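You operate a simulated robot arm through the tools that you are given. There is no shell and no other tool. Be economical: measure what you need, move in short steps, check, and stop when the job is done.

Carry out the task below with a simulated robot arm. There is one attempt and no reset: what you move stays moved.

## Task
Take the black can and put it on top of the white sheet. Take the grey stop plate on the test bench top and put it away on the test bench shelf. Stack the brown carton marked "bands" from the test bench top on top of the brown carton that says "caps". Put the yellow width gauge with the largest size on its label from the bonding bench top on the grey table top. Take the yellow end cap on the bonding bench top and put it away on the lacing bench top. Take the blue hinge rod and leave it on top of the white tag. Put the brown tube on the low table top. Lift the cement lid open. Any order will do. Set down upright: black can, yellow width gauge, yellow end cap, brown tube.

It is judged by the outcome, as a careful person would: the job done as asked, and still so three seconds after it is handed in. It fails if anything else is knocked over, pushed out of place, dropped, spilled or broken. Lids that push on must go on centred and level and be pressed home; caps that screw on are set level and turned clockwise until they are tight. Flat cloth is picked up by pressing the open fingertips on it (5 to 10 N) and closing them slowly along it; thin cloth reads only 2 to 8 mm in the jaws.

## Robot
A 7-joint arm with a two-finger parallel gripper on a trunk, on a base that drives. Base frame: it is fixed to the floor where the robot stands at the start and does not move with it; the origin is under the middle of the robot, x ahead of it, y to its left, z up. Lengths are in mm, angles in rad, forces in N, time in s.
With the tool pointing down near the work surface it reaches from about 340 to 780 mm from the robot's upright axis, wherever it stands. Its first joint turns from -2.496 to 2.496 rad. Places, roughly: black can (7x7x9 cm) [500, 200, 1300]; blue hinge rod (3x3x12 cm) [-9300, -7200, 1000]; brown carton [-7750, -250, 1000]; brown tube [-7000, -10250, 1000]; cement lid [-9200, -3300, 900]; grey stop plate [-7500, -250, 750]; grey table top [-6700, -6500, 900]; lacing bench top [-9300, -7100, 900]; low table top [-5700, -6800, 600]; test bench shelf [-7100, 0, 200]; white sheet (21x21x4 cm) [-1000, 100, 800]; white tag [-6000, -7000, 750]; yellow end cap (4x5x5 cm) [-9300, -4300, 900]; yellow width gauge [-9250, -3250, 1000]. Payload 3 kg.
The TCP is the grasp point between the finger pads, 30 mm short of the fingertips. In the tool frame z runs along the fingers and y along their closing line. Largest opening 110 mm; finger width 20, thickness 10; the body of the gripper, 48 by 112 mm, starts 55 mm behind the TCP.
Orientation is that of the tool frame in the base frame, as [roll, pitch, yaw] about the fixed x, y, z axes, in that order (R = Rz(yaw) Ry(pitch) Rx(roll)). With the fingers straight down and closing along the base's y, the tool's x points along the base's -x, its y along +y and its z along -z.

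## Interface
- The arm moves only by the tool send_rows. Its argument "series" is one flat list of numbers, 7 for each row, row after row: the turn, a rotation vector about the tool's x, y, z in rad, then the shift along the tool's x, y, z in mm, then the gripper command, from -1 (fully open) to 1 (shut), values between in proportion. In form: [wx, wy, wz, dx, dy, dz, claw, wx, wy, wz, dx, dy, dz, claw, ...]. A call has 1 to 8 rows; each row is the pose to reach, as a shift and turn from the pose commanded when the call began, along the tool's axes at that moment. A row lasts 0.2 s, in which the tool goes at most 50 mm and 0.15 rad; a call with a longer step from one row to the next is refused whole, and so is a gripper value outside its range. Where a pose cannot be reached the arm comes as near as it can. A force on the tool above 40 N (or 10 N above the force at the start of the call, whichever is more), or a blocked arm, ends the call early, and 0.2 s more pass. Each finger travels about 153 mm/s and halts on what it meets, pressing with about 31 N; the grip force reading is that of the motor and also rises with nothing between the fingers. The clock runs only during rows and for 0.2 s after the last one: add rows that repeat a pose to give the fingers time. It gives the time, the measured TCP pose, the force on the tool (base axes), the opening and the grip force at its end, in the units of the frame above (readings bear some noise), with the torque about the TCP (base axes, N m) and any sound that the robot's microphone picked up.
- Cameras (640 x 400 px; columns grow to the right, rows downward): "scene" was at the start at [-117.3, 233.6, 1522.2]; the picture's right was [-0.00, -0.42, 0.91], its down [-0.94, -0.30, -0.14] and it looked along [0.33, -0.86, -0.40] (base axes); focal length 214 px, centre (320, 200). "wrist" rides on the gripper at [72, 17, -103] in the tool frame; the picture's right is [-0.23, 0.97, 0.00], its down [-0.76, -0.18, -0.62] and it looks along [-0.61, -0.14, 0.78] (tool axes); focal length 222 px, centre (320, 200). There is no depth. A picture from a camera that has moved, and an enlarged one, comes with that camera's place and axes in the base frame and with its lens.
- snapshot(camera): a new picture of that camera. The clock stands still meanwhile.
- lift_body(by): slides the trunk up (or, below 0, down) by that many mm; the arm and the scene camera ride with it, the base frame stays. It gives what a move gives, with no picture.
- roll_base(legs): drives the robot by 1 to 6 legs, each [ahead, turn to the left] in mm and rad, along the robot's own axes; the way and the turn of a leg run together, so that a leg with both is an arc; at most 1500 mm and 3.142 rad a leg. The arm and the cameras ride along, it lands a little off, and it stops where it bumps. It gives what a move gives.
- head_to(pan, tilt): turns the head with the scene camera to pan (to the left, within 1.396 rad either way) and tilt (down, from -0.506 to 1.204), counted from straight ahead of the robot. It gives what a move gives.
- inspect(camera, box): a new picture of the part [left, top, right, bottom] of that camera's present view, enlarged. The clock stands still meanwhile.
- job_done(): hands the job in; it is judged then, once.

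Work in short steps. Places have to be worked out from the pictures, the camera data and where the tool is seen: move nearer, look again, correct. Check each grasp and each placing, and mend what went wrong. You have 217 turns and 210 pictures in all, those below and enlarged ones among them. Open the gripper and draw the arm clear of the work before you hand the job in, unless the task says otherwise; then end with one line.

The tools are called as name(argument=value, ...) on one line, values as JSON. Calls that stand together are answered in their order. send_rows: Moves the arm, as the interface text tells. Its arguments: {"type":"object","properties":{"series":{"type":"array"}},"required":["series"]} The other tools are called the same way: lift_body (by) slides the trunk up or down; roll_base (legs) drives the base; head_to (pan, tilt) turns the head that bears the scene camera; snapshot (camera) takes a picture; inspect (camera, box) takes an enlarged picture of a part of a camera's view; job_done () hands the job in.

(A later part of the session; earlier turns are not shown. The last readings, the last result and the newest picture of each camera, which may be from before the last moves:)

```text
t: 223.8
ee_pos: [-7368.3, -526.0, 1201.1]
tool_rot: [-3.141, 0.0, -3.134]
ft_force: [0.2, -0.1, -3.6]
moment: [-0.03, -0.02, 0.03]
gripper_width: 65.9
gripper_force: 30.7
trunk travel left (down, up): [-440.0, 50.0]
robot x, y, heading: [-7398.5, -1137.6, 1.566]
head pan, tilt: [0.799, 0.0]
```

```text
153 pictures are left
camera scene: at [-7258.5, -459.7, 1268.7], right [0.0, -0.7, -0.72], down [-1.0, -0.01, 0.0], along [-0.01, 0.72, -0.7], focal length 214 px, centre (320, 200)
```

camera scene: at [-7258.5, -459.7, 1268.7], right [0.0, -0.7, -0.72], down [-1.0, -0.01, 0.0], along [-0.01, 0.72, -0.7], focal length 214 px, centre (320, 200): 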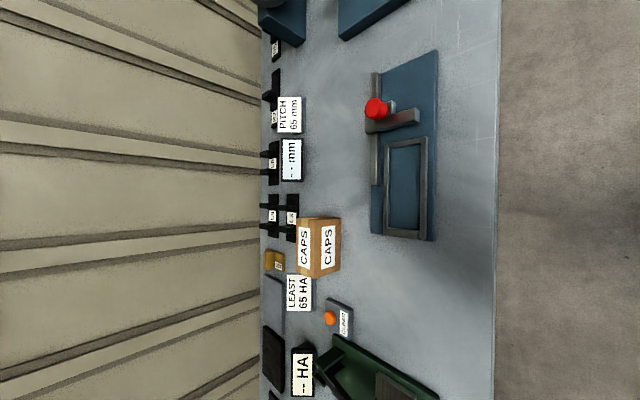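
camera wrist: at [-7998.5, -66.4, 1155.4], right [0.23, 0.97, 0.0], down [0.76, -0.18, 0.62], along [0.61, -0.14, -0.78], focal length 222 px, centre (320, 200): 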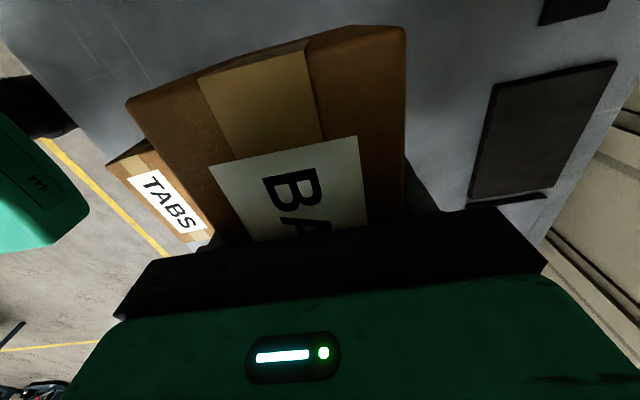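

inspect(camera="scene", box=[260, 190, 380, 300])

```text
3.64 times, centred on (320, 245) of scene
camera zoom: at [-7258.5, -459.7, 1268.7], right [0.0, -0.7, -0.72], down [-1.0, -0.01, 0.0], along [-0.01, 0.72, -0.7], focal length 780 px, centre (320, 36)
```

zoom: 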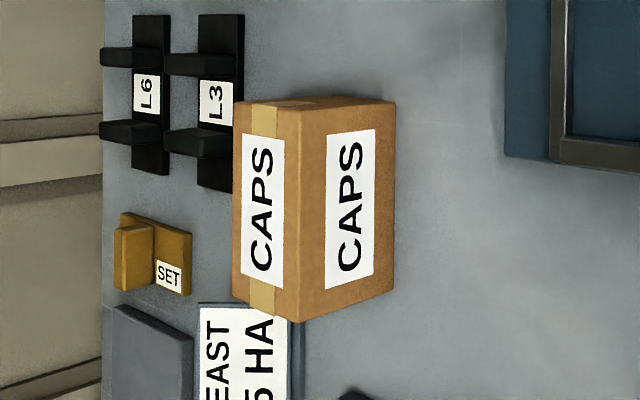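

CAPS: centre (-7374,-72), top ≈940. Drive in 450, then lower the trunk.

roll_base(legs=[[450, 0]])

head_to(pan=0, tilt=1.2)

lift_body(by=-160)

snapshot(camera="wrist")

```text
t: 226.5
ee_pos: [-7372.9, -83.5, 1201.3]
tool_rot: [3.141, -0.002, -3.129]
ft_force: [0.0, -0.4, -3.5]
moment: [-0.01, 0.0, 0.0]
gripper_width: 66.2
gripper_force: 31.2
trunk travel left (down, up): [-440.0, 50.0]
robot x, y, heading: [-7399.9, -691.3, 1.576]
head pan, tilt: [0.799, 0.0]
```

```text
t: 227.9
ee_pos: [-7373.1, -83.5, 1202.1]
tool_rot: [3.141, -0.002, -3.127]
ft_force: [0.2, -0.7, -4.2]
moment: [-0.01, 0.0, 0.01]
gripper_width: 65.9
gripper_force: 30.7
trunk travel left (down, up): [-440.0, 50.0]
robot x, y, heading: [-7398.7, -693.6, 1.578]
head pan, tilt: [0.0, 1.201]
```

```text
t: 229.7
ee_pos: [-7373.1, -82.9, 1041.7]
tool_rot: [3.141, -0.001, -3.127]
ft_force: [-0.1, 0.2, -3.8]
moment: [-0.02, -0.01, -0.01]
gripper_width: 65.9
gripper_force: 30.9
trunk travel left (down, up): [-280.0, 210.0]
robot x, y, heading: [-7396.1, -693.5, 1.576]
head pan, tilt: [0.0, 1.201]
```

```text
151 pictures are left
camera wrist: at [-7445.3, -66.6, 1145.7], right [0.21, 0.98, 0.0], down [0.76, -0.17, 0.62], along [0.61, -0.13, -0.78], focal length 222 px, centre (320, 200)
```

wrist: 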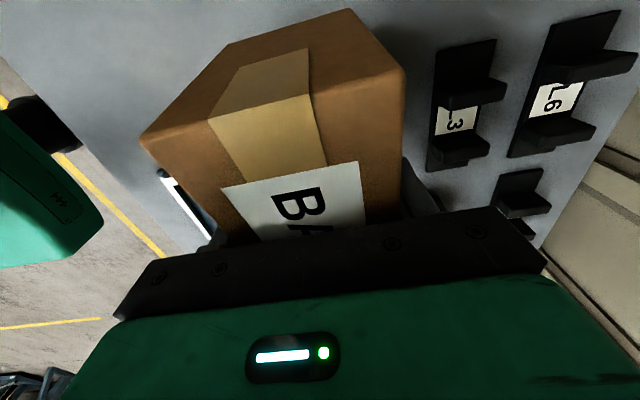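

The head nudged the carton in the grip: it's tipped ~0.14 rad (−x end up). I'll compensate by tilting the tool the other way, then check.

send_rows(series=[0, -0.07, 0, 0, 5, 0, 1, 0, -0.14, 0, 0, 11, 0, 1, 0, -0.14, 0, 0, 11, 10, 1])

snapshot(camera="wrist")

```text
t: 230.5
ee_pos: [-7371.9, -73.2, 1030.1]
tool_rot: [-3.14, 0.141, -3.128]
ft_force: [-0.6, 0.5, -3.9]
moment: [0.0, -0.01, -0.03]
gripper_width: 65.8
gripper_force: 31.1
trunk travel left (down, up): [-280.0, 210.0]
robot x, y, heading: [-7399.8, -692.8, 1.577]
head pan, tilt: [0.0, 1.201]
```

```text
150 pictures are left
camera wrist: at [-7458.8, -56.4, 1123.6], right [0.21, 0.98, 0.03], down [0.67, -0.17, 0.72], along [0.71, -0.13, -0.69], focal length 222 px, centre (320, 200)
```

wrist: 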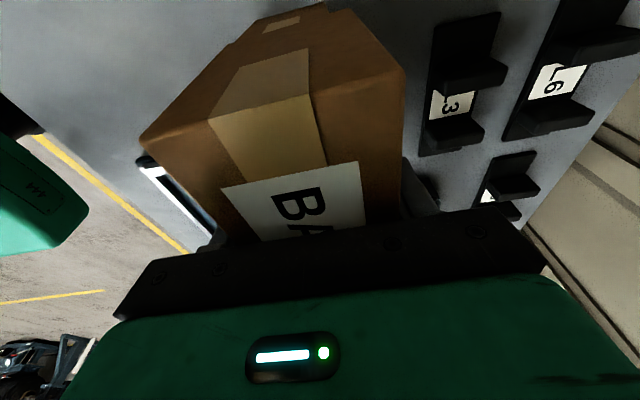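

Looks level. Lower to ~1000 and creep.

send_rows(series=[0, 0, 0, 1.4, 0, 10, 1, 0, 0, 0, 2.8, 0, 20, 1, 0, 0, 0, 4, 0, 29, 1, 0, 0, 0, 4.5, 0, 32, 1])

send_rows(series=[0, 0, 0, 0.3, 0, 2, 1, 0, 0, 0, 0.6, 0, 4, 1, 0, 0, 0, 0.8, 0, 6, 1])

```text
t: 231.5
ee_pos: [-7372.9, -73.1, 998.6]
tool_rot: [-3.141, 0.139, -3.128]
ft_force: [0.1, -1.6, 1.8]
moment: [-0.03, -0.32, -0.1]
gripper_width: 65.8
gripper_force: 31.0
trunk travel left (down, up): [-280.0, 210.0]
robot x, y, heading: [-7403.6, -694.8, 1.578]
head pan, tilt: [0.0, 1.201]
```

```text
t: 232.3
ee_pos: [-7373.9, -73.6, 995.9]
tool_rot: [3.136, 0.14, -3.127]
ft_force: [-2.1, 4.9, 36.9]
moment: [-1.05, 0.1, -0.05]
gripper_width: 65.8
gripper_force: 31.0
trunk travel left (down, up): [-280.0, 210.0]
robot x, y, heading: [-7400.8, -690.9, 1.574]
head pan, tilt: [0.0, 1.201]
```

Contact at 996. Ease 2 mm and open slowly.

send_rows(series=[0, 0, 0, -0.3, 0, -2, 1, 0, 0, 0, -0.3, 0, -2, 0.4, 0, 0, 0, -0.3, 0, -2, 0, 0, 0, 0, -0.3, 0, -2, -0.5, 0, 0, 0, -0.3, 0, -2, -1, 0, 0, 0, -0.3, 0, -2, -1])

send_rows(series=[0, 0, 0, -3, 0, -20, -1, 0, 0, 0, -8, 0, -60, -1, 0, 0, 0, -15, 0, -105, -1, 0, 0.07, 0, -20, 0, -150, -1, 0, 0.14, 0, -25, 0, -190, -1])

snapshot(camera="wrist")

```text
t: 233.7
ee_pos: [-7373.0, -72.3, 995.5]
tool_rot: [-3.141, 0.139, -3.126]
ft_force: [-0.3, 0.1, 0.2]
moment: [-0.01, -0.05, 0.0]
gripper_width: 109.9
gripper_force: 0.0
trunk travel left (down, up): [-280.0, 210.0]
robot x, y, heading: [-7399.5, -693.8, 1.578]
head pan, tilt: [0.0, 1.201]
```

```text
t: 234.9
ee_pos: [-7374.7, -72.4, 1186.3]
tool_rot: [-3.138, -0.003, -3.127]
ft_force: [-0.9, 0.4, 0.3]
moment: [-0.02, 0.0, -0.01]
gripper_width: 110.1
gripper_force: 0.1
trunk travel left (down, up): [-280.0, 210.0]
robot x, y, heading: [-7396.4, -692.9, 1.579]
head pan, tilt: [0.0, 1.201]
```

```text
149 pictures are left
camera wrist: at [-7447.4, -55.2, 1290.2], right [0.21, 0.98, 0.0], down [0.77, -0.16, 0.62], along [0.61, -0.14, -0.78], focal length 222 px, centre (320, 200)
```

wrist: 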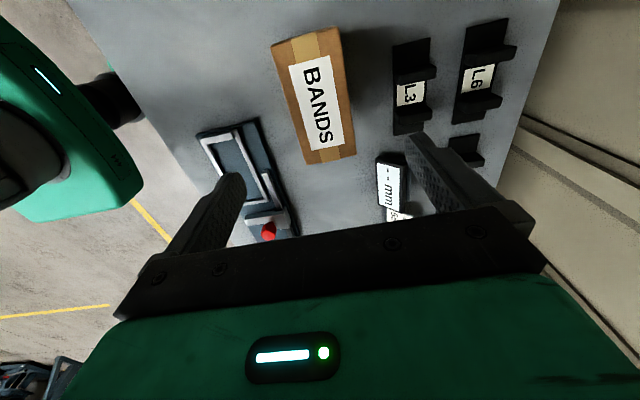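

BANDS is on CAPS. Back off, take a side look at the stack.

roll_base(legs=[[-500, 0]])

head_to(pan=1.0, tilt=-0.1)

snapshot(camera="scene")

```text
t: 237.8
ee_pos: [-7366.3, -573.8, 1186.4]
tool_rot: [3.14, -0.002, 3.141]
ft_force: [-0.1, 0.0, 0.3]
moment: [-0.01, 0.0, -0.01]
gripper_width: 110.2
gripper_force: 0.0
trunk travel left (down, up): [-280.0, 210.0]
robot x, y, heading: [-7406.7, -1191.2, 1.561]
head pan, tilt: [0.0, 1.201]
```

```text
t: 239.3
ee_pos: [-7367.2, -572.9, 1186.0]
tool_rot: [-3.14, -0.001, -3.14]
ft_force: [-0.4, -0.5, -0.2]
moment: [-0.03, -0.01, 0.01]
gripper_width: 110.0
gripper_force: 0.1
trunk travel left (down, up): [-280.0, 210.0]
robot x, y, heading: [-7401.9, -1191.2, 1.56]
head pan, tilt: [1.0, -0.099]
```

```text
148 pictures are left
camera scene: at [-7247.4, -500.2, 1270.5], right [0.0, -0.54, -0.84], down [-1.0, 0.08, -0.05], along [0.1, 0.84, -0.54], focal length 214 px, centre (320, 200)
```

scene: 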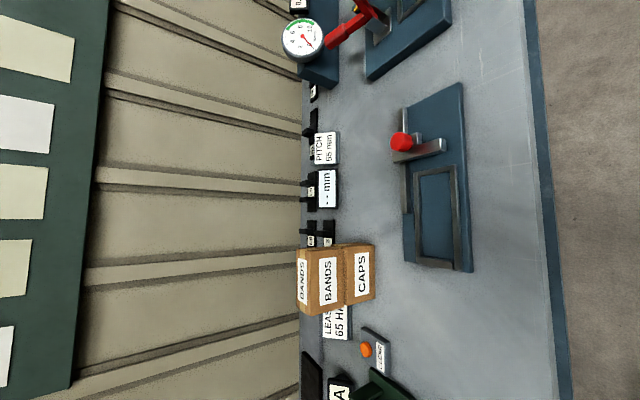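

The stack is good. Reset the hand to face forward, retracted and pitched up, and turn toward the bonding bench.

send_rows(series=[0, 0, -0.14, 0, -25, 0, -1, 0, 0, -0.28, 0, -50, 0, -1, 0, 0, -0.42, 0, -75, 0, -1, 0, 0, -0.56, 0, -100, 0, -1, 0, 0, -0.7, 0, -125, 0, -1, 0, 0, -0.84, 0, -150, 0, -1, 0, 0, -0.98, 0, -175, 0, -1, 0, 0, -1.12, 0, -200, 0, -1])

send_rows(series=[0, 0, -0.15, 0, 0, -20, -1, 0, 0, -0.3, 0, 0, -40, -1, 0, 0, -0.45, 0, 0, -60, -1])

send_rows(series=[0, -0.15, 0, 0, 0, -10, -1, 0, -0.3, 0, 0, 0, -20, -1, 0, -0.45, 0, 0, 0, -30, -1, 0, -0.6, 0, 0, 0, -40, -1])

roll_base(legs=[[0, 2.76]])

head_to(pan=0, tilt=-0.5)

snapshot(camera="scene")

```text
t: 241.1
ee_pos: [-7365.5, -775.9, 1186.6]
tool_rot: [-3.141, -0.002, -2.017]
ft_force: [0.6, 1.0, -0.2]
moment: [-0.01, -0.03, -0.01]
gripper_width: 110.0
gripper_force: 0.0
trunk travel left (down, up): [-280.0, 210.0]
robot x, y, heading: [-7403.9, -1197.0, 1.562]
head pan, tilt: [1.0, -0.099]
```

```text
t: 241.9
ee_pos: [-7365.4, -777.1, 1247.7]
tool_rot: [3.139, 0.002, -1.57]
ft_force: [0.1, 0.1, -0.2]
moment: [-0.05, 0.03, 0.04]
gripper_width: 110.1
gripper_force: 0.0
trunk travel left (down, up): [-280.0, 210.0]
robot x, y, heading: [-7402.6, -1190.8, 1.561]
head pan, tilt: [1.0, -0.099]
```

```text
t: 242.9
ee_pos: [-7367.2, -775.7, 1287.2]
tool_rot: [3.141, 0.603, -1.573]
ft_force: [0.2, -0.3, 0.4]
moment: [-0.02, 0.02, 0.0]
gripper_width: 110.0
gripper_force: 0.0
trunk travel left (down, up): [-280.0, 210.0]
robot x, y, heading: [-7401.8, -1193.5, 1.56]
head pan, tilt: [1.0, -0.099]
```

```text
t: 250.1
ee_pos: [-7578.4, -1577.8, 1288.3]
tool_rot: [3.14, 0.6, 1.216]
ft_force: [0.6, 0.8, -0.4]
moment: [0.01, 0.01, -0.01]
gripper_width: 109.8
gripper_force: 0.2
trunk travel left (down, up): [-280.0, 210.0]
robot x, y, heading: [-7440.1, -1182.6, -1.933]
head pan, tilt: [1.0, -0.099]
```

```text
t: 251.3
ee_pos: [-7578.1, -1577.0, 1287.9]
tool_rot: [3.141, 0.6, 1.214]
ft_force: [-0.3, -0.3, -0.7]
moment: [0.03, 0.03, -0.04]
gripper_width: 109.8
gripper_force: 0.1
trunk travel left (down, up): [-280.0, 210.0]
robot x, y, heading: [-7443.0, -1183.6, -1.935]
head pan, tilt: [0.0, -0.499]
```

```text
147 pictures are left
camera scene: at [-7608.1, -1659.4, 1425.6], right [-0.94, 0.35, 0.0], down [0.16, 0.43, -0.89], along [-0.31, -0.84, -0.45], focal length 214 px, centre (320, 200)
```

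scene: 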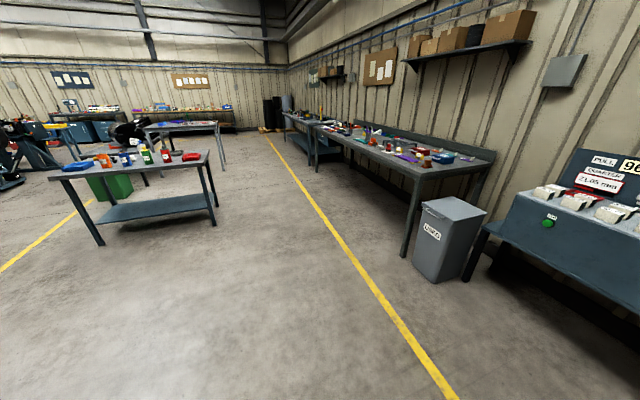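

Clear way. Drive 2.2 m, then turn right to face the bonding bench.

roll_base(legs=[[1100, 0], [1100, 0], [0, -1.2]])

head_to(pan=0, tilt=-0.35)

snapshot(camera="scene")

```text
t: 265.1
ee_pos: [-8627.1, -3231.2, 1288.1]
tool_rot: [3.141, 0.601, 0.024]
ft_force: [0.3, 0.4, 0.4]
moment: [-0.02, 0.01, 0.0]
gripper_width: 110.2
gripper_force: 0.0
trunk travel left (down, up): [-280.0, 210.0]
robot x, y, heading: [-8208.4, -3233.4, -3.129]
head pan, tilt: [0.0, -0.499]
```

```text
t: 265.8
ee_pos: [-8626.0, -3231.2, 1287.8]
tool_rot: [-3.141, 0.599, 0.025]
ft_force: [0.1, 0.0, -0.1]
moment: [0.04, 0.03, -0.02]
gripper_width: 109.9
gripper_force: 0.1
trunk travel left (down, up): [-280.0, 210.0]
robot x, y, heading: [-8210.5, -3233.0, -3.127]
head pan, tilt: [0.0, -0.351]
```

```text
146 pictures are left
camera scene: at [-8710.7, -3233.0, 1412.8], right [-0.02, 1.0, 0.0], down [0.58, 0.01, -0.81], along [-0.81, -0.02, -0.58], focal length 214 px, centre (320, 200)
```

scene: 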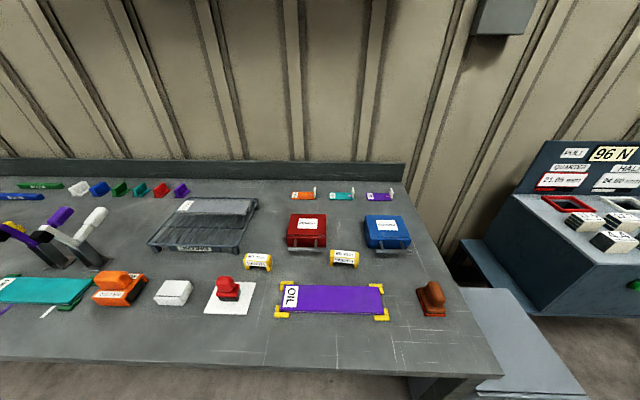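

inspect(camera="scene", box=[230, 170, 430, 290])

inspect(camera="scene", box=[0, 170, 240, 340])

```text
3.20 times, centred on (330, 230) of scene
camera zoom: at [-8710.7, -3233.0, 1412.8], right [-0.02, 1.0, 0.0], down [0.58, 0.01, -0.81], along [-0.81, -0.02, -0.58], focal length 686 px, centre (288, 104)
```

zoom: 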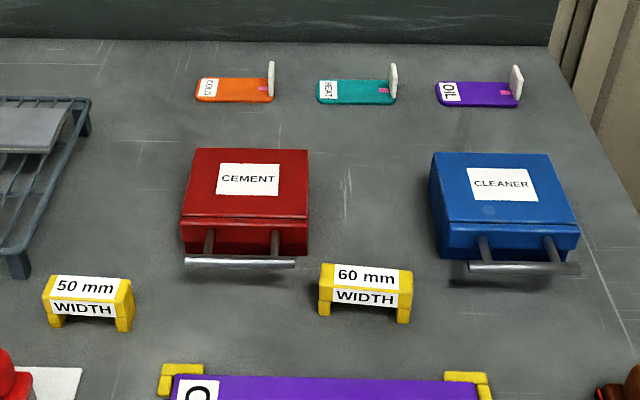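

```text
2.35 times, centred on (120, 255) of scene
camera zoom: at [-8710.7, -3233.0, 1412.8], right [-0.02, 1.0, 0.0], down [0.58, 0.01, -0.81], along [-0.81, -0.02, -0.58], focal length 505 px, centre (791, 71)
```

zoom: 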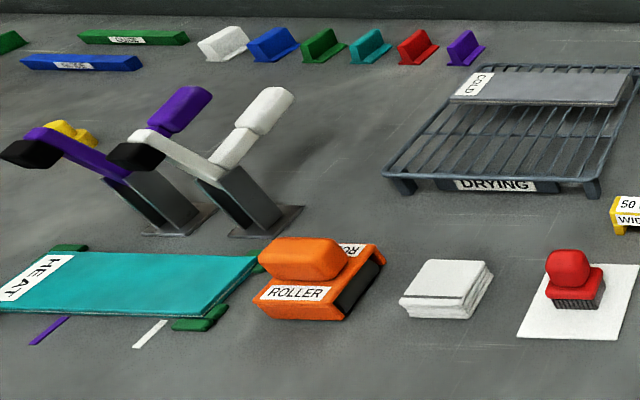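

Two width gauges here (50, 60). Check the rest of the bench for other sizes.

head_to(pan=0.7, tilt=-0.4)

snapshot(camera="scene")

inspect(camera="scene", box=[160, 150, 480, 350])

```text
t: 266.9
ee_pos: [-8627.1, -3230.2, 1288.9]
tool_rot: [3.139, 0.601, 0.023]
ft_force: [0.7, -0.2, 0.1]
moment: [0.05, 0.04, -0.04]
gripper_width: 110.0
gripper_force: 0.1
trunk travel left (down, up): [-280.0, 210.0]
robot x, y, heading: [-8207.7, -3231.6, -3.131]
head pan, tilt: [0.7, -0.4]
```

```text
143 pictures are left
camera scene: at [-8701.3, -3279.0, 1431.2], right [-0.38, 0.76, -0.53], down [0.6, -0.24, -0.77], along [-0.71, -0.61, -0.36], focal length 214 px, centre (320, 200)
```

scene: 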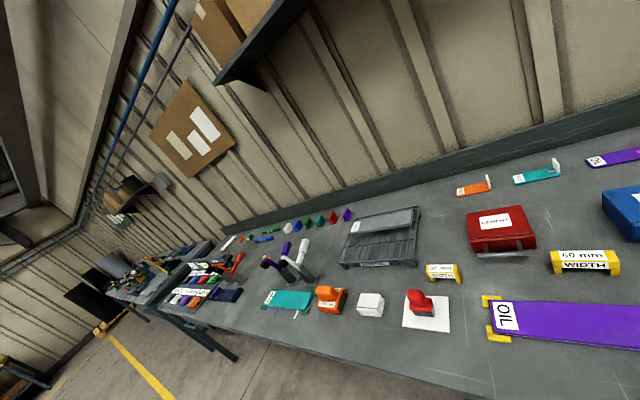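

```text
2.00 times, centred on (320, 250) of scene
camera zoom: at [-8701.3, -3279.0, 1431.2], right [-0.38, 0.76, -0.53], down [0.6, -0.24, -0.77], along [-0.71, -0.61, -0.36], focal length 429 px, centre (320, 100)
```

zoom: 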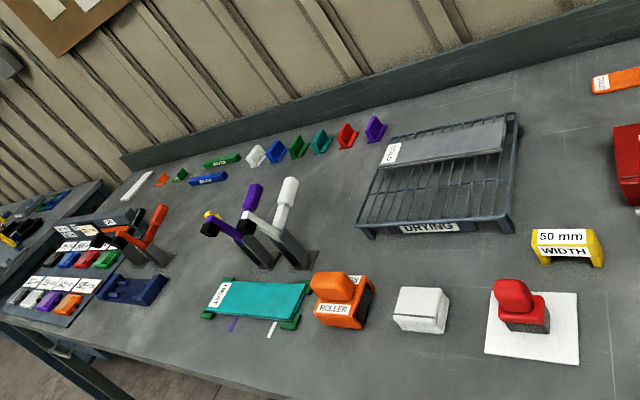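

Largest is 60 mm. Drive closer for precise measurement.

roll_base(legs=[[330, 0]])

head_to(pan=0, tilt=0.1)

snapshot(camera="scene")

```text
t: 269.1
ee_pos: [-8961.4, -3236.4, 1288.6]
tool_rot: [3.141, 0.601, 0.028]
ft_force: [0.4, -0.2, 1.0]
moment: [0.01, 0.0, -0.03]
gripper_width: 110.0
gripper_force: 0.0
trunk travel left (down, up): [-280.0, 210.0]
robot x, y, heading: [-8544.6, -3237.7, -3.126]
head pan, tilt: [0.7, -0.4]
```

```text
t: 270.2
ee_pos: [-8961.7, -3235.6, 1290.6]
tool_rot: [3.141, 0.6, 0.024]
ft_force: [-0.3, -0.1, -0.3]
moment: [0.01, 0.02, -0.02]
gripper_width: 109.7
gripper_force: 0.1
trunk travel left (down, up): [-280.0, 210.0]
robot x, y, heading: [-8540.6, -3240.7, -3.126]
head pan, tilt: [0.0, 0.099]
```

```text
141 pictures are left
camera scene: at [-9022.4, -3237.8, 1378.2], right [-0.03, 1.0, 0.0], down [0.88, 0.02, -0.48], along [-0.48, -0.01, -0.88], focal length 214 px, centre (320, 200)
```

scene: 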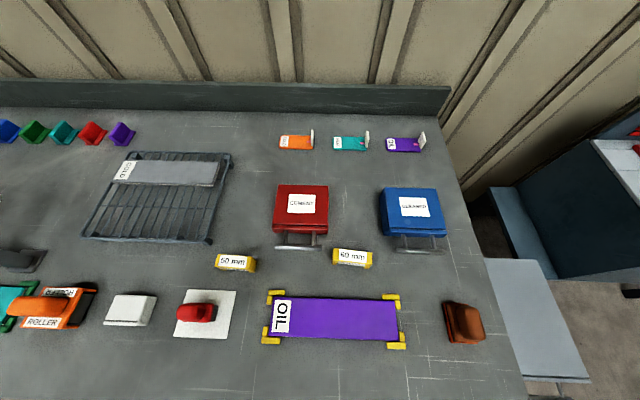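

inspect(camera="scene", box=[250, 170, 410, 280])

```text
3.64 times, centred on (330, 225) of scene
camera zoom: at [-9022.4, -3237.8, 1378.2], right [-0.03, 1.0, 0.0], down [0.88, 0.02, -0.48], along [-0.48, -0.01, -0.88], focal length 780 px, centre (284, 109)
```

zoom: 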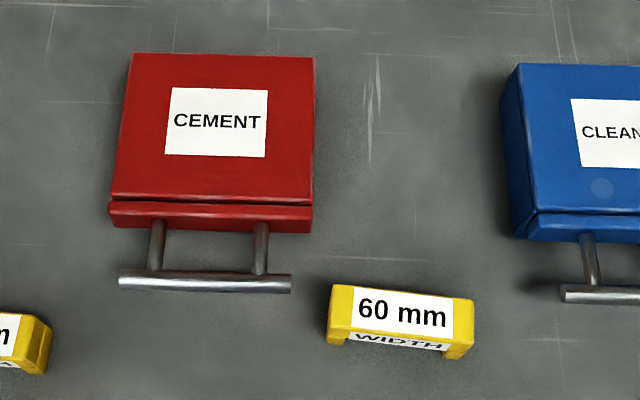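

Gauge 60: top centre (-9141,-3169,903), yaw ≈-0.09, bench z≈853. Cement handle bar: mid (-9157,-3290,905), hinge near x≈-9319. Lid first: orient tool down with fingers closing along x.

send_rows(series=[0, 0.15, 0, 0, 0, 0, -1, 0, 0.3, 0, 0, 0, 0, -1, 0, 0.45, 0, 0, 0, 0, -1, 0, 0.6, 0, 0, 0, 0, -1])

send_rows(series=[0, 0, 0.14, 0, 0, 10, -1, 0, 0, 0.28, 0, 0, 20, -1, 0, 0, 0.42, 0, 0, 30, -1, 0, 0, 0.56, 0, 0, 40, -1, 0, 0, 0.7, 0, 0, 50, -1, 0, 0, 0.84, 0, 0, 60, -1, 0, 0, 0.98, 0, 0, 70, -1, 0, 0, 1.12, 0, 0, 80, -1])

send_rows(series=[0, 0, 0.12, 0, 0, 20, -1, 0, 0, 0.24, 0, 0, 40, -1, 0, 0, 0.36, 0, 0, 60, -1, 0, 0, 0.48, 0, 0, 80, -1])

head_to(pan=0, tilt=1.2)

```text
t: 271.2
ee_pos: [-8962.1, -3236.4, 1288.6]
tool_rot: [-3.141, -0.002, 0.025]
ft_force: [0.8, 0.5, -0.7]
moment: [0.0, -0.01, 0.01]
gripper_width: 109.8
gripper_force: 0.1
trunk travel left (down, up): [-280.0, 210.0]
robot x, y, heading: [-8542.8, -3236.8, -3.127]
head pan, tilt: [0.0, 0.099]
```

```text
t: 273.0
ee_pos: [-8961.0, -3236.3, 1208.0]
tool_rot: [-3.141, -0.001, -1.097]
ft_force: [-0.2, -0.1, 0.1]
moment: [0.0, 0.02, 0.01]
gripper_width: 110.2
gripper_force: 0.0
trunk travel left (down, up): [-280.0, 210.0]
robot x, y, heading: [-8544.3, -3240.1, -3.126]
head pan, tilt: [0.0, 0.099]
```

```text
t: 274.0
ee_pos: [-8960.0, -3238.5, 1128.2]
tool_rot: [3.141, -0.002, -1.577]
ft_force: [-0.6, 0.9, 0.0]
moment: [0.01, 0.01, 0.01]
gripper_width: 110.0
gripper_force: 0.1
trunk travel left (down, up): [-280.0, 210.0]
robot x, y, heading: [-8542.2, -3233.6, -3.125]
head pan, tilt: [0.0, 0.099]
```

```text
t: 275.3
ee_pos: [-8960.2, -3237.8, 1128.1]
tool_rot: [-3.141, -0.002, -1.573]
ft_force: [0.5, -0.4, -0.6]
moment: [0.0, 0.05, 0.0]
gripper_width: 109.9
gripper_force: 0.1
trunk travel left (down, up): [-280.0, 210.0]
robot x, y, heading: [-8540.3, -3238.1, -3.125]
head pan, tilt: [0.0, 1.201]
```

Move above the bar with the opening cut to 50 mm, then check.

send_rows(series=[0, 0, 0, 12, 45, 20, 0.09, 0, 0, 0, 24, 90, 40, 0.09, 0, 0, 0, 36, 135, 70, 0.09, 0, 0, 0, 52, 180, 100, 0.09, 0, 0, 0, 52, 197, 128, 0.09, 0, 0, 0, 52, 197, 128, 0.09])

snapshot(camera="wrist")

```text
refused: row 1 steps farther than a row can; nothing moved
```

```text
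139 pictures are left
camera wrist: at [-8977.0, -3309.5, 1232.2], right [-0.97, 0.23, 0.0], down [0.18, 0.76, 0.62], along [0.14, 0.61, -0.78], focal length 222 px, centre (320, 200)
```

wrist: 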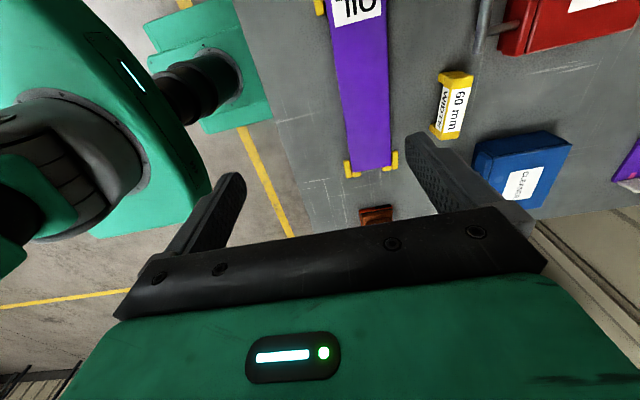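

send_rows(series=[0, 0, 0, 10, 40, 20, 0.09, 0, 0, 0, 20, 80, 40, 0.09, 0, 0, 0, 32, 120, 60, 0.09, 0, 0, 0, 44, 160, 80, 0.09, 0, 0, 0, 52, 190, 105, 0.09, 0, 0, 0, 52, 197, 128, 0.09, 0, 0, 0, 52, 197, 128, 0.09])

snapshot(camera="wrist")

```text
t: 276.9
ee_pos: [-9160.3, -3289.5, 999.5]
tool_rot: [3.141, -0.002, -1.574]
ft_force: [-0.1, 0.1, 0.2]
moment: [-0.04, 0.04, 0.0]
gripper_width: 50.0
gripper_force: 0.0
trunk travel left (down, up): [-280.0, 210.0]
robot x, y, heading: [-8541.4, -3239.7, -3.123]
head pan, tilt: [0.0, 1.201]
```

```text
138 pictures are left
camera wrist: at [-9177.9, -3361.1, 1103.1], right [-0.97, 0.23, 0.0], down [0.18, 0.76, 0.62], along [0.14, 0.61, -0.78], focal length 222 px, centre (320, 200)
```

wrist: 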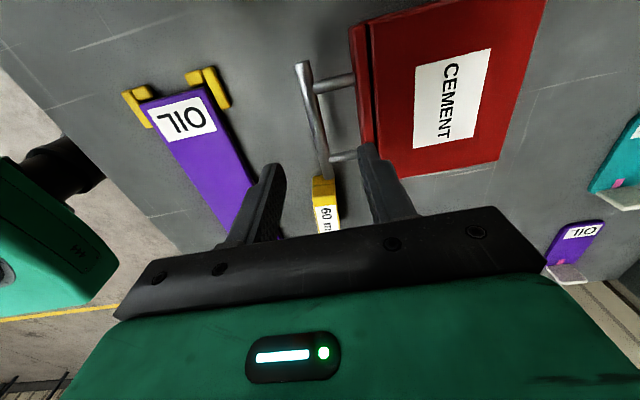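

Bar is centred between the fingers. Descend to the bar and close.

send_rows(series=[0, 0, 0, 0, -3, 30, 0.09, 0, 0, 0, 0, -3, 60, 0.09, 0, 0, 0, 0, -3, 85, 0.09, 0, 0, 0, 0, -3, 97, 0.09, 0, 0, 0, 0, -3, 97, 0.5, 0, 0, 0, 0, -3, 97, 1, 0, 0, 0, 0, -3, 97, 1])

snapshot(camera="wrist")

```text
t: 278.5
ee_pos: [-9158.5, -3290.6, 903.2]
tool_rot: [3.139, -0.002, -1.575]
ft_force: [-30.0, -0.6, 2.2]
moment: [-0.25, -0.01, -0.9]
gripper_width: 11.1
gripper_force: 44.9
trunk travel left (down, up): [-280.0, 210.0]
robot x, y, heading: [-8547.1, -3239.6, -3.124]
head pan, tilt: [0.0, 1.201]
```

```text
137 pictures are left
camera wrist: at [-9175.6, -3361.7, 1007.3], right [-0.97, 0.23, 0.0], down [0.18, 0.76, 0.62], along [0.14, 0.61, -0.78], focal length 222 px, centre (320, 200)
```

wrist: 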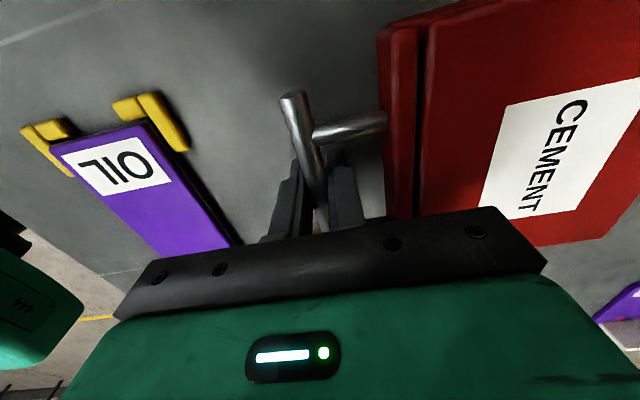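

Gripped the bar. Relieve the side force 3 mm and begin the arc.

send_rows(series=[0, 0, 0, 0, 3, 0, 1, 0, 0, 0, 0, 3, -12, 1, 0, 0, 0, 0, 5, -24, 1, 0, 0, 0, 0, 7, -36, 1])

```text
t: 279.5
ee_pos: [-9160.9, -3290.1, 940.8]
tool_rot: [-3.139, 0.001, -1.572]
ft_force: [18.9, -20.9, 1.8]
moment: [0.16, -0.02, -0.34]
gripper_width: 11.7
gripper_force: 45.1
trunk travel left (down, up): [-280.0, 210.0]
robot x, y, heading: [-8543.4, -3236.6, -3.126]
head pan, tilt: [0.0, 1.201]
```

The lid is following. Continue the arc with corrections.

send_rows(series=[0, 0, 0, 1, 1, -10, 1, 0, 0, 0, 2, 5, -22, 1, 0, 0, 0, 2, 10, -32, 1, 0, 0, 0, 2, 15, -42, 1, 0, 0, 0, 2, 21, -52, 1, 0, 0, 0, 2, 28, -62, 1])

snapshot(camera="wrist")

```text
t: 280.6
ee_pos: [-9174.8, -3291.2, 985.0]
tool_rot: [-3.141, -0.001, -1.572]
ft_force: [23.5, -2.1, 10.5]
moment: [0.3, -0.03, -0.34]
gripper_width: 11.4
gripper_force: 44.7
trunk travel left (down, up): [-280.0, 210.0]
robot x, y, heading: [-8547.1, -3236.6, -3.123]
head pan, tilt: [0.0, 1.201]
stopped in row 5: the force on the tool passed its limit at 41 N (the readings are from after the stop); the commanded pose is now the measured one
```

```text
136 pictures are left
camera wrist: at [-9191.7, -3361.3, 1089.4], right [-0.97, 0.23, 0.0], down [0.18, 0.76, 0.62], along [0.14, 0.61, -0.78], focal length 222 px, centre (320, 200)
```

wrist: 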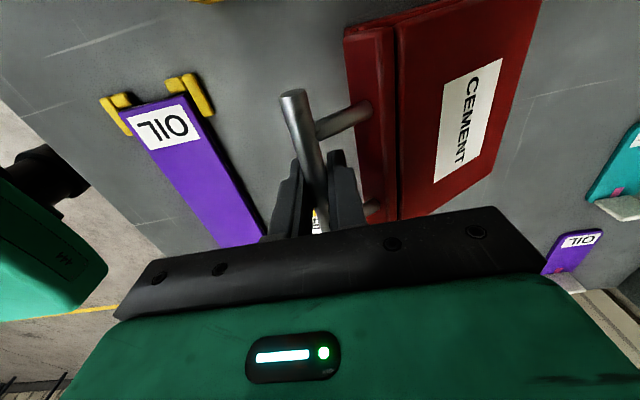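

Continue along a slightly larger arc (R≈185).

send_rows(series=[0, 0, 0, 0, 0, -5, 1, 0, 0, 0, 0, 3, -14, 1, 0, 0, 0, 0, 8, -23, 1, 0, 0, 0, 0, 14, -32, 1, 0, 0, 0, 0, 21, -41, 1])

```text
t: 281.8
ee_pos: [-9200.8, -3289.6, 1023.9]
tool_rot: [3.14, 0.0, -1.573]
ft_force: [-3.2, -4.4, -3.9]
moment: [0.19, -0.02, -0.91]
gripper_width: 11.5
gripper_force: 44.7
trunk travel left (down, up): [-280.0, 210.0]
robot x, y, heading: [-8542.4, -3234.9, -3.122]
head pan, tilt: [0.0, 1.201]
```

Right on the arc now (R≈182). Continue to ~83°.

send_rows(series=[0, 0, 0, 0, 16, -16, 1, 0, 0, 0, 0, 33, -29, 1, 0, 0, 0, 0, 52, -40.5, 1, 0, 0, 0, 0, 72, -49, 1, 0, 0, 0, 0, 93, -56, 1, 0, 0, 0, 0, 114, -60, 1])

snapshot(camera="wrist")

```text
t: 283.2
ee_pos: [-9280.6, -3287.3, 1074.7]
tool_rot: [-3.141, -0.002, -1.572]
ft_force: [-1.7, -2.8, -4.8]
moment: [-0.17, 0.19, -0.3]
gripper_width: 11.4
gripper_force: 44.9
out of reach, approached as far as the arm can: row 5, 6
trunk travel left (down, up): [-280.0, 210.0]
robot x, y, heading: [-8543.9, -3239.1, -3.124]
head pan, tilt: [0.0, 1.201]
```

```text
135 pictures are left
camera wrist: at [-9296.7, -3360.2, 1177.8], right [-0.97, 0.23, 0.0], down [0.18, 0.76, 0.62], along [0.14, 0.61, -0.78], focal length 222 px, centre (320, 200)
```

wrist: 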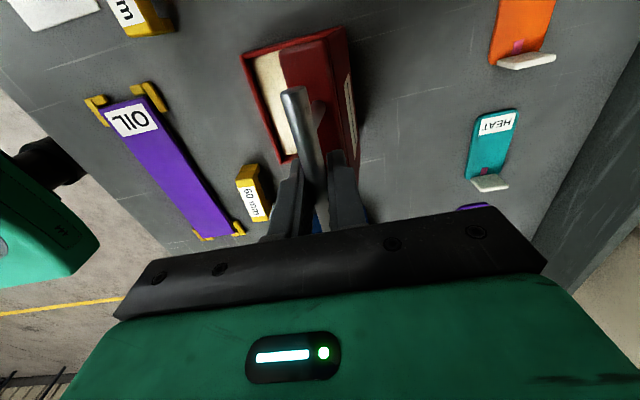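

The arm is at its reach limit; the lid is at ~72°. Drive the base 45 mm ahead to carry it on.

roll_base(legs=[[45, 0]])

lift_body(by=7)

roll_base(legs=[[45, 0]])

```text
t: 284.1
ee_pos: [-9321.5, -3288.6, 1078.7]
tool_rot: [3.136, -0.001, -1.573]
ft_force: [-0.8, 2.6, 39.5]
moment: [-0.03, 0.03, -0.92]
gripper_width: 11.0
gripper_force: 44.5
trunk travel left (down, up): [-280.0, 210.0]
robot x, y, heading: [-8591.4, -3239.0, -3.127]
head pan, tilt: [0.0, 1.201]
```

```text
t: 284.6
ee_pos: [-9327.1, -3288.6, 1077.7]
tool_rot: [-3.139, 0.0, -1.575]
ft_force: [1.8, 2.6, -39.3]
moment: [-0.14, 0.15, -0.36]
gripper_width: 11.2
gripper_force: 45.5
trunk travel left (down, up): [-287.0, 203.0]
robot x, y, heading: [-8587.4, -3239.1, -3.123]
head pan, tilt: [0.0, 1.201]
```

```text
t: 285.4
ee_pos: [-9336.8, -3287.8, 1081.4]
tool_rot: [-3.121, -0.001, -1.572]
ft_force: [9.8, 1.9, -6.5]
moment: [-0.17, -0.16, -0.35]
gripper_width: 11.8
gripper_force: 45.2
trunk travel left (down, up): [-287.0, 203.0]
robot x, y, heading: [-8605.5, -3237.5, -3.125]
head pan, tilt: [0.0, 1.201]
stopped in leg 1: the force on the tool passed its limit at 86 N (the readings are from after the stop); the commanded pose is now the measured one
```

snapshot(camera="wrist")

```text
134 pictures are left
camera wrist: at [-9355.1, -3360.3, 1184.6], right [-0.97, 0.23, -0.02], down [0.17, 0.76, 0.63], along [0.16, 0.61, -0.78], focal length 222 px, centre (320, 200)
```

wrist: 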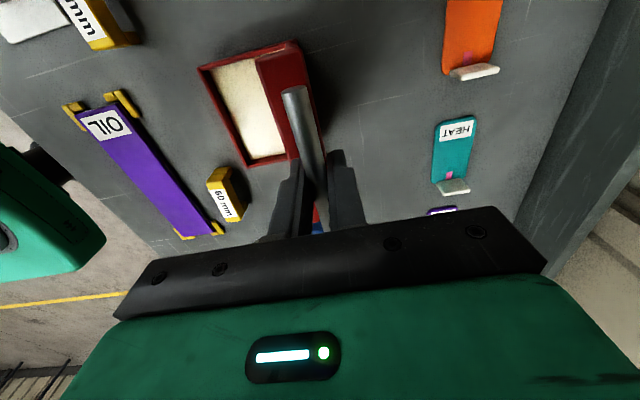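

Lid about upright; push it further past vertical with the arm.

send_rows(series=[-0.02, 0, 0, 0, 6, 0, 1, -0.02, 0, 0, 0, 12, 0, 1, -0.02, 0, 0, 0, 18, 1, 1])

roll_base(legs=[[30, 0]])

```text
t: 285.8
ee_pos: [-9337.3, -3288.5, 1081.9]
tool_rot: [-3.127, 0.003, -1.573]
ft_force: [27.5, -0.2, -4.3]
moment: [0.41, -0.28, -0.37]
gripper_width: 11.5
gripper_force: 45.2
trunk travel left (down, up): [-287.0, 203.0]
robot x, y, heading: [-8605.6, -3239.8, -3.125]
head pan, tilt: [0.0, 1.201]
stopped in row 1: the force on the tool passed its limit at 47 N (the readings are from after the stop); the commanded pose is now the measured one
```

```text
t: 286.5
ee_pos: [-9337.7, -3288.6, 1079.9]
tool_rot: [-3.114, 0.002, -1.574]
ft_force: [32.0, 0.0, 4.8]
moment: [-0.18, -0.26, -0.34]
gripper_width: 11.7
gripper_force: 44.6
trunk travel left (down, up): [-287.0, 203.0]
robot x, y, heading: [-8607.6, -3240.6, -3.128]
head pan, tilt: [0.0, 1.201]
stopped in leg 1: the force on the tool passed its limit at 62 N (the readings are from after the stop); the commanded pose is now the measured one
```

The lid meets its stop. Relieve the force slightly and open the fingers a little to see whether it stays.

send_rows(series=[0, 0, 0, 0, -3, 0, 1, 0, 0, 0, 0, -4, 0, 0.7, 0, 0, 0, 0, -4, 0, 0.4, 0, 0, 0, 0, -4, 0, 0.4, 0, 0, 0, 0, -4, 0, 0.4])

snapshot(camera="wrist")

```text
t: 287.7
ee_pos: [-9337.3, -3289.0, 1078.5]
tool_rot: [-3.116, 0.002, -1.573]
ft_force: [0.2, -0.5, -0.2]
moment: [0.0, 0.04, 0.01]
gripper_width: 32.8
gripper_force: 0.0
trunk travel left (down, up): [-287.0, 203.0]
robot x, y, heading: [-8611.4, -3238.9, -3.124]
head pan, tilt: [0.0, 1.201]
```

```text
133 pictures are left
camera wrist: at [-9357.0, -3360.9, 1181.9], right [-0.97, 0.23, -0.03], down [0.16, 0.76, 0.63], along [0.16, 0.61, -0.78], focal length 222 px, centre (320, 200)
```

wrist: 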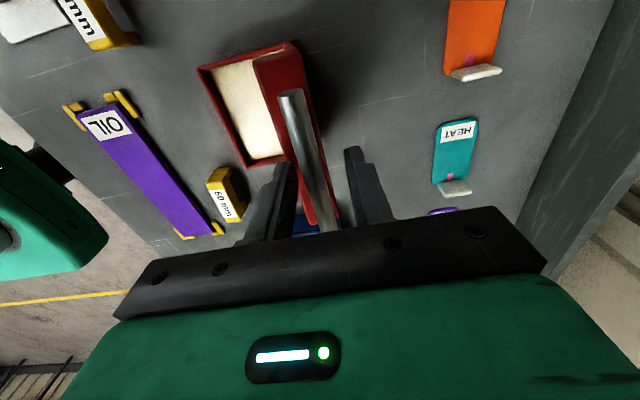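

It stays between the fingers without load. Raise the hand clear and check again.

send_rows(series=[0, 0, 0, 0, 0, -15, 0.4, 0, 0, 0, 0, 0, -40, 0.4, 0, 0, 0, 0, 0, -70, 0.4, 0, 0, 0, 0, -30, -90, 0.4, 0, 0, 0, 0, -70, -100, 0.4, 0, 0, 0, 0, -110, -100, 0.4])

snapshot(camera="wrist")

```text
t: 289.1
ee_pos: [-9227.4, -3291.7, 1183.3]
tool_rot: [-3.112, 0.002, -1.573]
ft_force: [-0.9, 0.5, 0.4]
moment: [-0.01, -0.05, 0.01]
gripper_width: 33.0
gripper_force: 0.0
out of reach, approached as far as the arm can: row 1, 2, 3, 4
trunk travel left (down, up): [-287.0, 203.0]
robot x, y, heading: [-8604.4, -3241.9, -3.123]
head pan, tilt: [0.0, 1.201]
```

```text
132 pictures are left
camera wrist: at [-9246.2, -3362.5, 1286.2], right [-0.97, 0.23, -0.03], down [0.16, 0.76, 0.63], along [0.17, 0.61, -0.78], focal length 222 px, centre (320, 200)
```

wrist: 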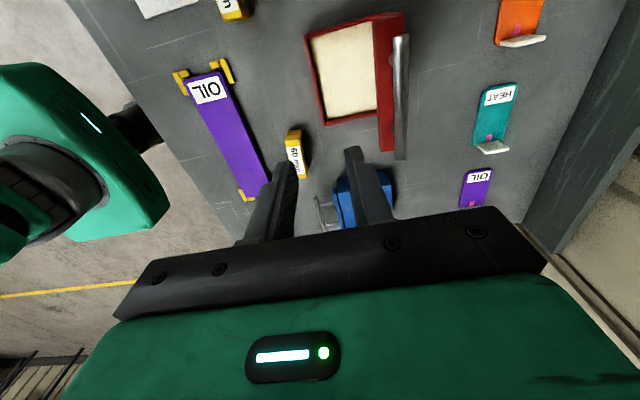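

The lid stays open. Now the 60 mm gauge: approach with this tool yaw, closing across its 26 mm depth.

send_rows(series=[-0.01, 0, 0.03, -25, -17, 20, 0, -0.02, 0, 0.06, -50, -35, 40, 0, -0.03, 0, 0.087, -75, -52, 65, 0, -0.03, 0, 0.087, -100, -70, 95, 0, -0.03, 0, 0.087, -123, -86, 125, 0, -0.03, 0, 0.087, -123, -86, 170, 0, -0.03, 0, 0.087, -123, -86, 215, 0, -0.03, 0, 0.087, -123, -86, 220, 0])

snapshot(camera="wrist")

```text
t: 290.9
ee_pos: [-9136.4, -3163.8, 963.8]
tool_rot: [3.138, 0.003, -1.661]
ft_force: [-0.7, -0.7, 0.4]
moment: [0.04, 0.0, -0.01]
gripper_width: 55.0
gripper_force: 0.0
trunk travel left (down, up): [-287.0, 203.0]
robot x, y, heading: [-8607.7, -3241.0, -3.125]
head pan, tilt: [0.0, 1.201]
```

```text
131 pictures are left
camera wrist: at [-9159.3, -3234.0, 1067.9], right [-0.95, 0.31, 0.0], down [0.25, 0.74, 0.62], along [0.19, 0.59, -0.78], focal length 222 px, centre (320, 200)
```

wrist: 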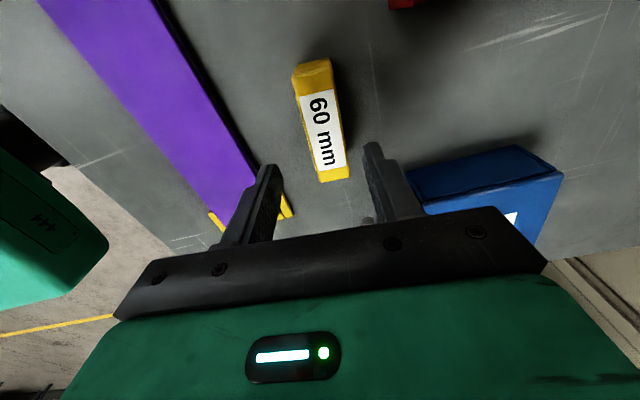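

Aligned within 6 mm. Correct, descend to z=892 and close.

send_rows(series=[0, 0, 0, 6, 4, 20, 0, 0, 0, 0, 6, 4, 50, 0, 0, 0, 0, 6, 4, 71, 0, 0, 0, 0, 6, 4, 71, 0.3, 0, 0, 0, 6, 4, 71, 0.6, 0, 0, 0, 6, 4, 71, 1, 0, 0, 0, 6, 4, 71, 1])

send_rows(series=[0, 0, 0, 0, 0, -30, 1, 0, 0, 0, 0, 0, -70, 1, 0, 0, 0, 0, 0, -115, 1, 0, 0, 0, 0, 0, -150, 1])

snapshot(camera="wrist")

```text
t: 292.5
ee_pos: [-9142.7, -3171.1, 893.1]
tool_rot: [3.138, 0.002, -1.658]
ft_force: [-1.2, -0.1, 2.0]
moment: [-0.06, -0.04, 0.02]
gripper_width: 27.4
gripper_force: 30.5
trunk travel left (down, up): [-287.0, 203.0]
robot x, y, heading: [-8610.0, -3241.6, -3.121]
head pan, tilt: [0.0, 1.201]
```

```text
t: 293.5
ee_pos: [-9144.5, -3171.5, 1043.0]
tool_rot: [3.135, 0.0, -1.661]
ft_force: [0.5, -0.3, -2.3]
moment: [0.02, 0.01, 0.0]
gripper_width: 27.5
gripper_force: 30.8
trunk travel left (down, up): [-287.0, 203.0]
robot x, y, heading: [-8607.6, -3237.3, -3.119]
head pan, tilt: [0.0, 1.201]
```

```text
130 pictures are left
camera wrist: at [-9166.7, -3241.2, 1146.5], right [-0.95, 0.31, 0.01], down [0.25, 0.74, 0.62], along [0.19, 0.59, -0.78], focal length 222 px, centre (320, 200)
```

wrist: 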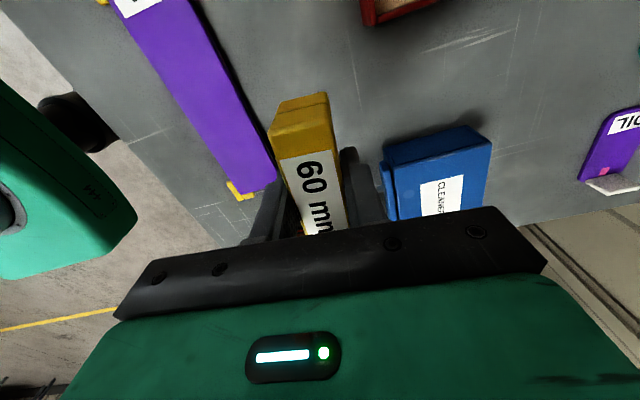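

Gauge held. Raise, back off, turn to -y and look down the lane.

lift_body(by=150)

roll_base(legs=[[-500, 0], [0, 1.55]])

send_rows(series=[0, 0, 0, 0, -40, 0, 1, 0, 0, 0, 0, -80, 0, 1, 0, 0, 0, 0, -120, 0, 1])

head_to(pan=1.1, tilt=-0.2)

snapshot(camera="scene")

```text
t: 295.3
ee_pos: [-9143.7, -3171.4, 1192.1]
tool_rot: [3.137, 0.002, -1.661]
ft_force: [0.1, -0.7, -2.8]
moment: [-0.03, -0.01, -0.02]
gripper_width: 28.0
gripper_force: 30.8
trunk travel left (down, up): [-437.0, 53.0]
robot x, y, heading: [-8608.4, -3240.0, -3.128]
head pan, tilt: [0.0, 1.201]
```

```text
t: 302.1
ee_pos: [-8193.9, -3763.4, 1192.2]
tool_rot: [3.138, 0.002, -0.106]
ft_force: [-0.4, 0.5, -2.8]
moment: [0.0, 0.02, -0.03]
gripper_width: 27.7
gripper_force: 30.3
trunk travel left (down, up): [-437.0, 53.0]
robot x, y, heading: [-8178.6, -3232.9, -1.574]
head pan, tilt: [0.0, 1.201]
```

```text
t: 302.9
ee_pos: [-8183.3, -3641.8, 1190.4]
tool_rot: [3.139, 0.001, -0.106]
ft_force: [-2.0, -0.4, -2.0]
moment: [-0.01, -0.06, -0.02]
gripper_width: 27.6
gripper_force: 31.1
trunk travel left (down, up): [-437.0, 53.0]
robot x, y, heading: [-8181.0, -3231.6, -1.576]
head pan, tilt: [0.0, 1.201]
```

```text
t: 304.4
ee_pos: [-8180.1, -3643.7, 1192.1]
tool_rot: [3.138, 0.002, -0.106]
ft_force: [0.1, 0.5, -1.2]
moment: [0.0, -0.05, 0.01]
gripper_width: 27.7
gripper_force: 31.2
trunk travel left (down, up): [-437.0, 53.0]
robot x, y, heading: [-8178.4, -3229.8, -1.573]
head pan, tilt: [1.1, -0.201]
```

```text
129 pictures are left
camera scene: at [-8314.5, -3702.4, 1285.5], right [0.05, 0.45, -0.89], down [0.96, -0.28, -0.09], along [-0.29, -0.85, -0.44], focal length 214 px, centre (320, 200)
```

scene: 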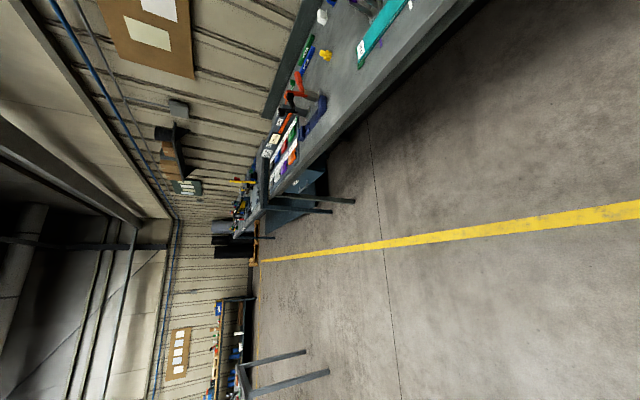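

The lane is clear; the grey table's leg is near (-7150,-6285). Drive down and face +x.

roll_base(legs=[[1500, 0], [1500, 0], [0, 1.57]])

head_to(pan=1.1, tilt=0)

snapshot(camera="scene")

```text
t: 323.0
ee_pos: [-7827.9, -6271.8, 1191.8]
tool_rot: [3.138, 0.002, 1.464]
ft_force: [0.5, -0.9, -1.9]
moment: [0.0, 0.01, 0.02]
gripper_width: 27.7
gripper_force: 31.2
trunk travel left (down, up): [-437.0, 53.0]
robot x, y, heading: [-8240.3, -6317.2, -0.011]
head pan, tilt: [1.1, -0.201]
```

```text
t: 323.7
ee_pos: [-7828.3, -6272.4, 1191.4]
tool_rot: [3.139, 0.001, 1.463]
ft_force: [-0.1, -0.7, -1.4]
moment: [0.03, -0.02, 0.0]
gripper_width: 27.5
gripper_force: 31.0
trunk travel left (down, up): [-437.0, 53.0]
robot x, y, heading: [-8239.1, -6321.8, -0.014]
head pan, tilt: [1.1, 0.0]
```

```text
128 pictures are left
camera scene: at [-7760.2, -6390.0, 1282.9], right [-0.45, 0.05, -0.89], down [0.11, 0.99, 0.0], along [0.89, -0.1, -0.45], focal length 214 px, centre (320, 200)
```

scene: 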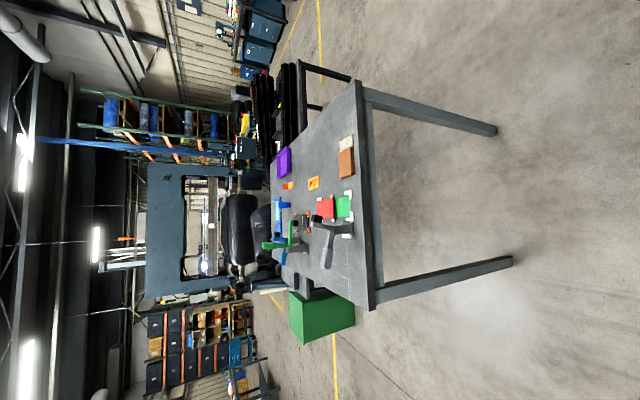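

This is the grey table (near edge x≈-7267). Enlarge to choose a free spot.

inspect(camera="scene", box=[255, 70, 415, 320])

```text
1.60 times, centred on (335, 195) of scene
camera zoom: at [-7760.2, -6390.0, 1282.9], right [-0.45, 0.05, -0.89], down [0.11, 0.99, 0.0], along [0.89, -0.1, -0.45], focal length 343 px, centre (296, 208)
```

zoom: 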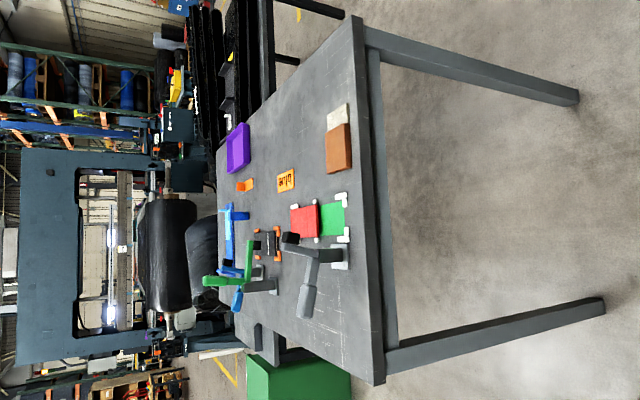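

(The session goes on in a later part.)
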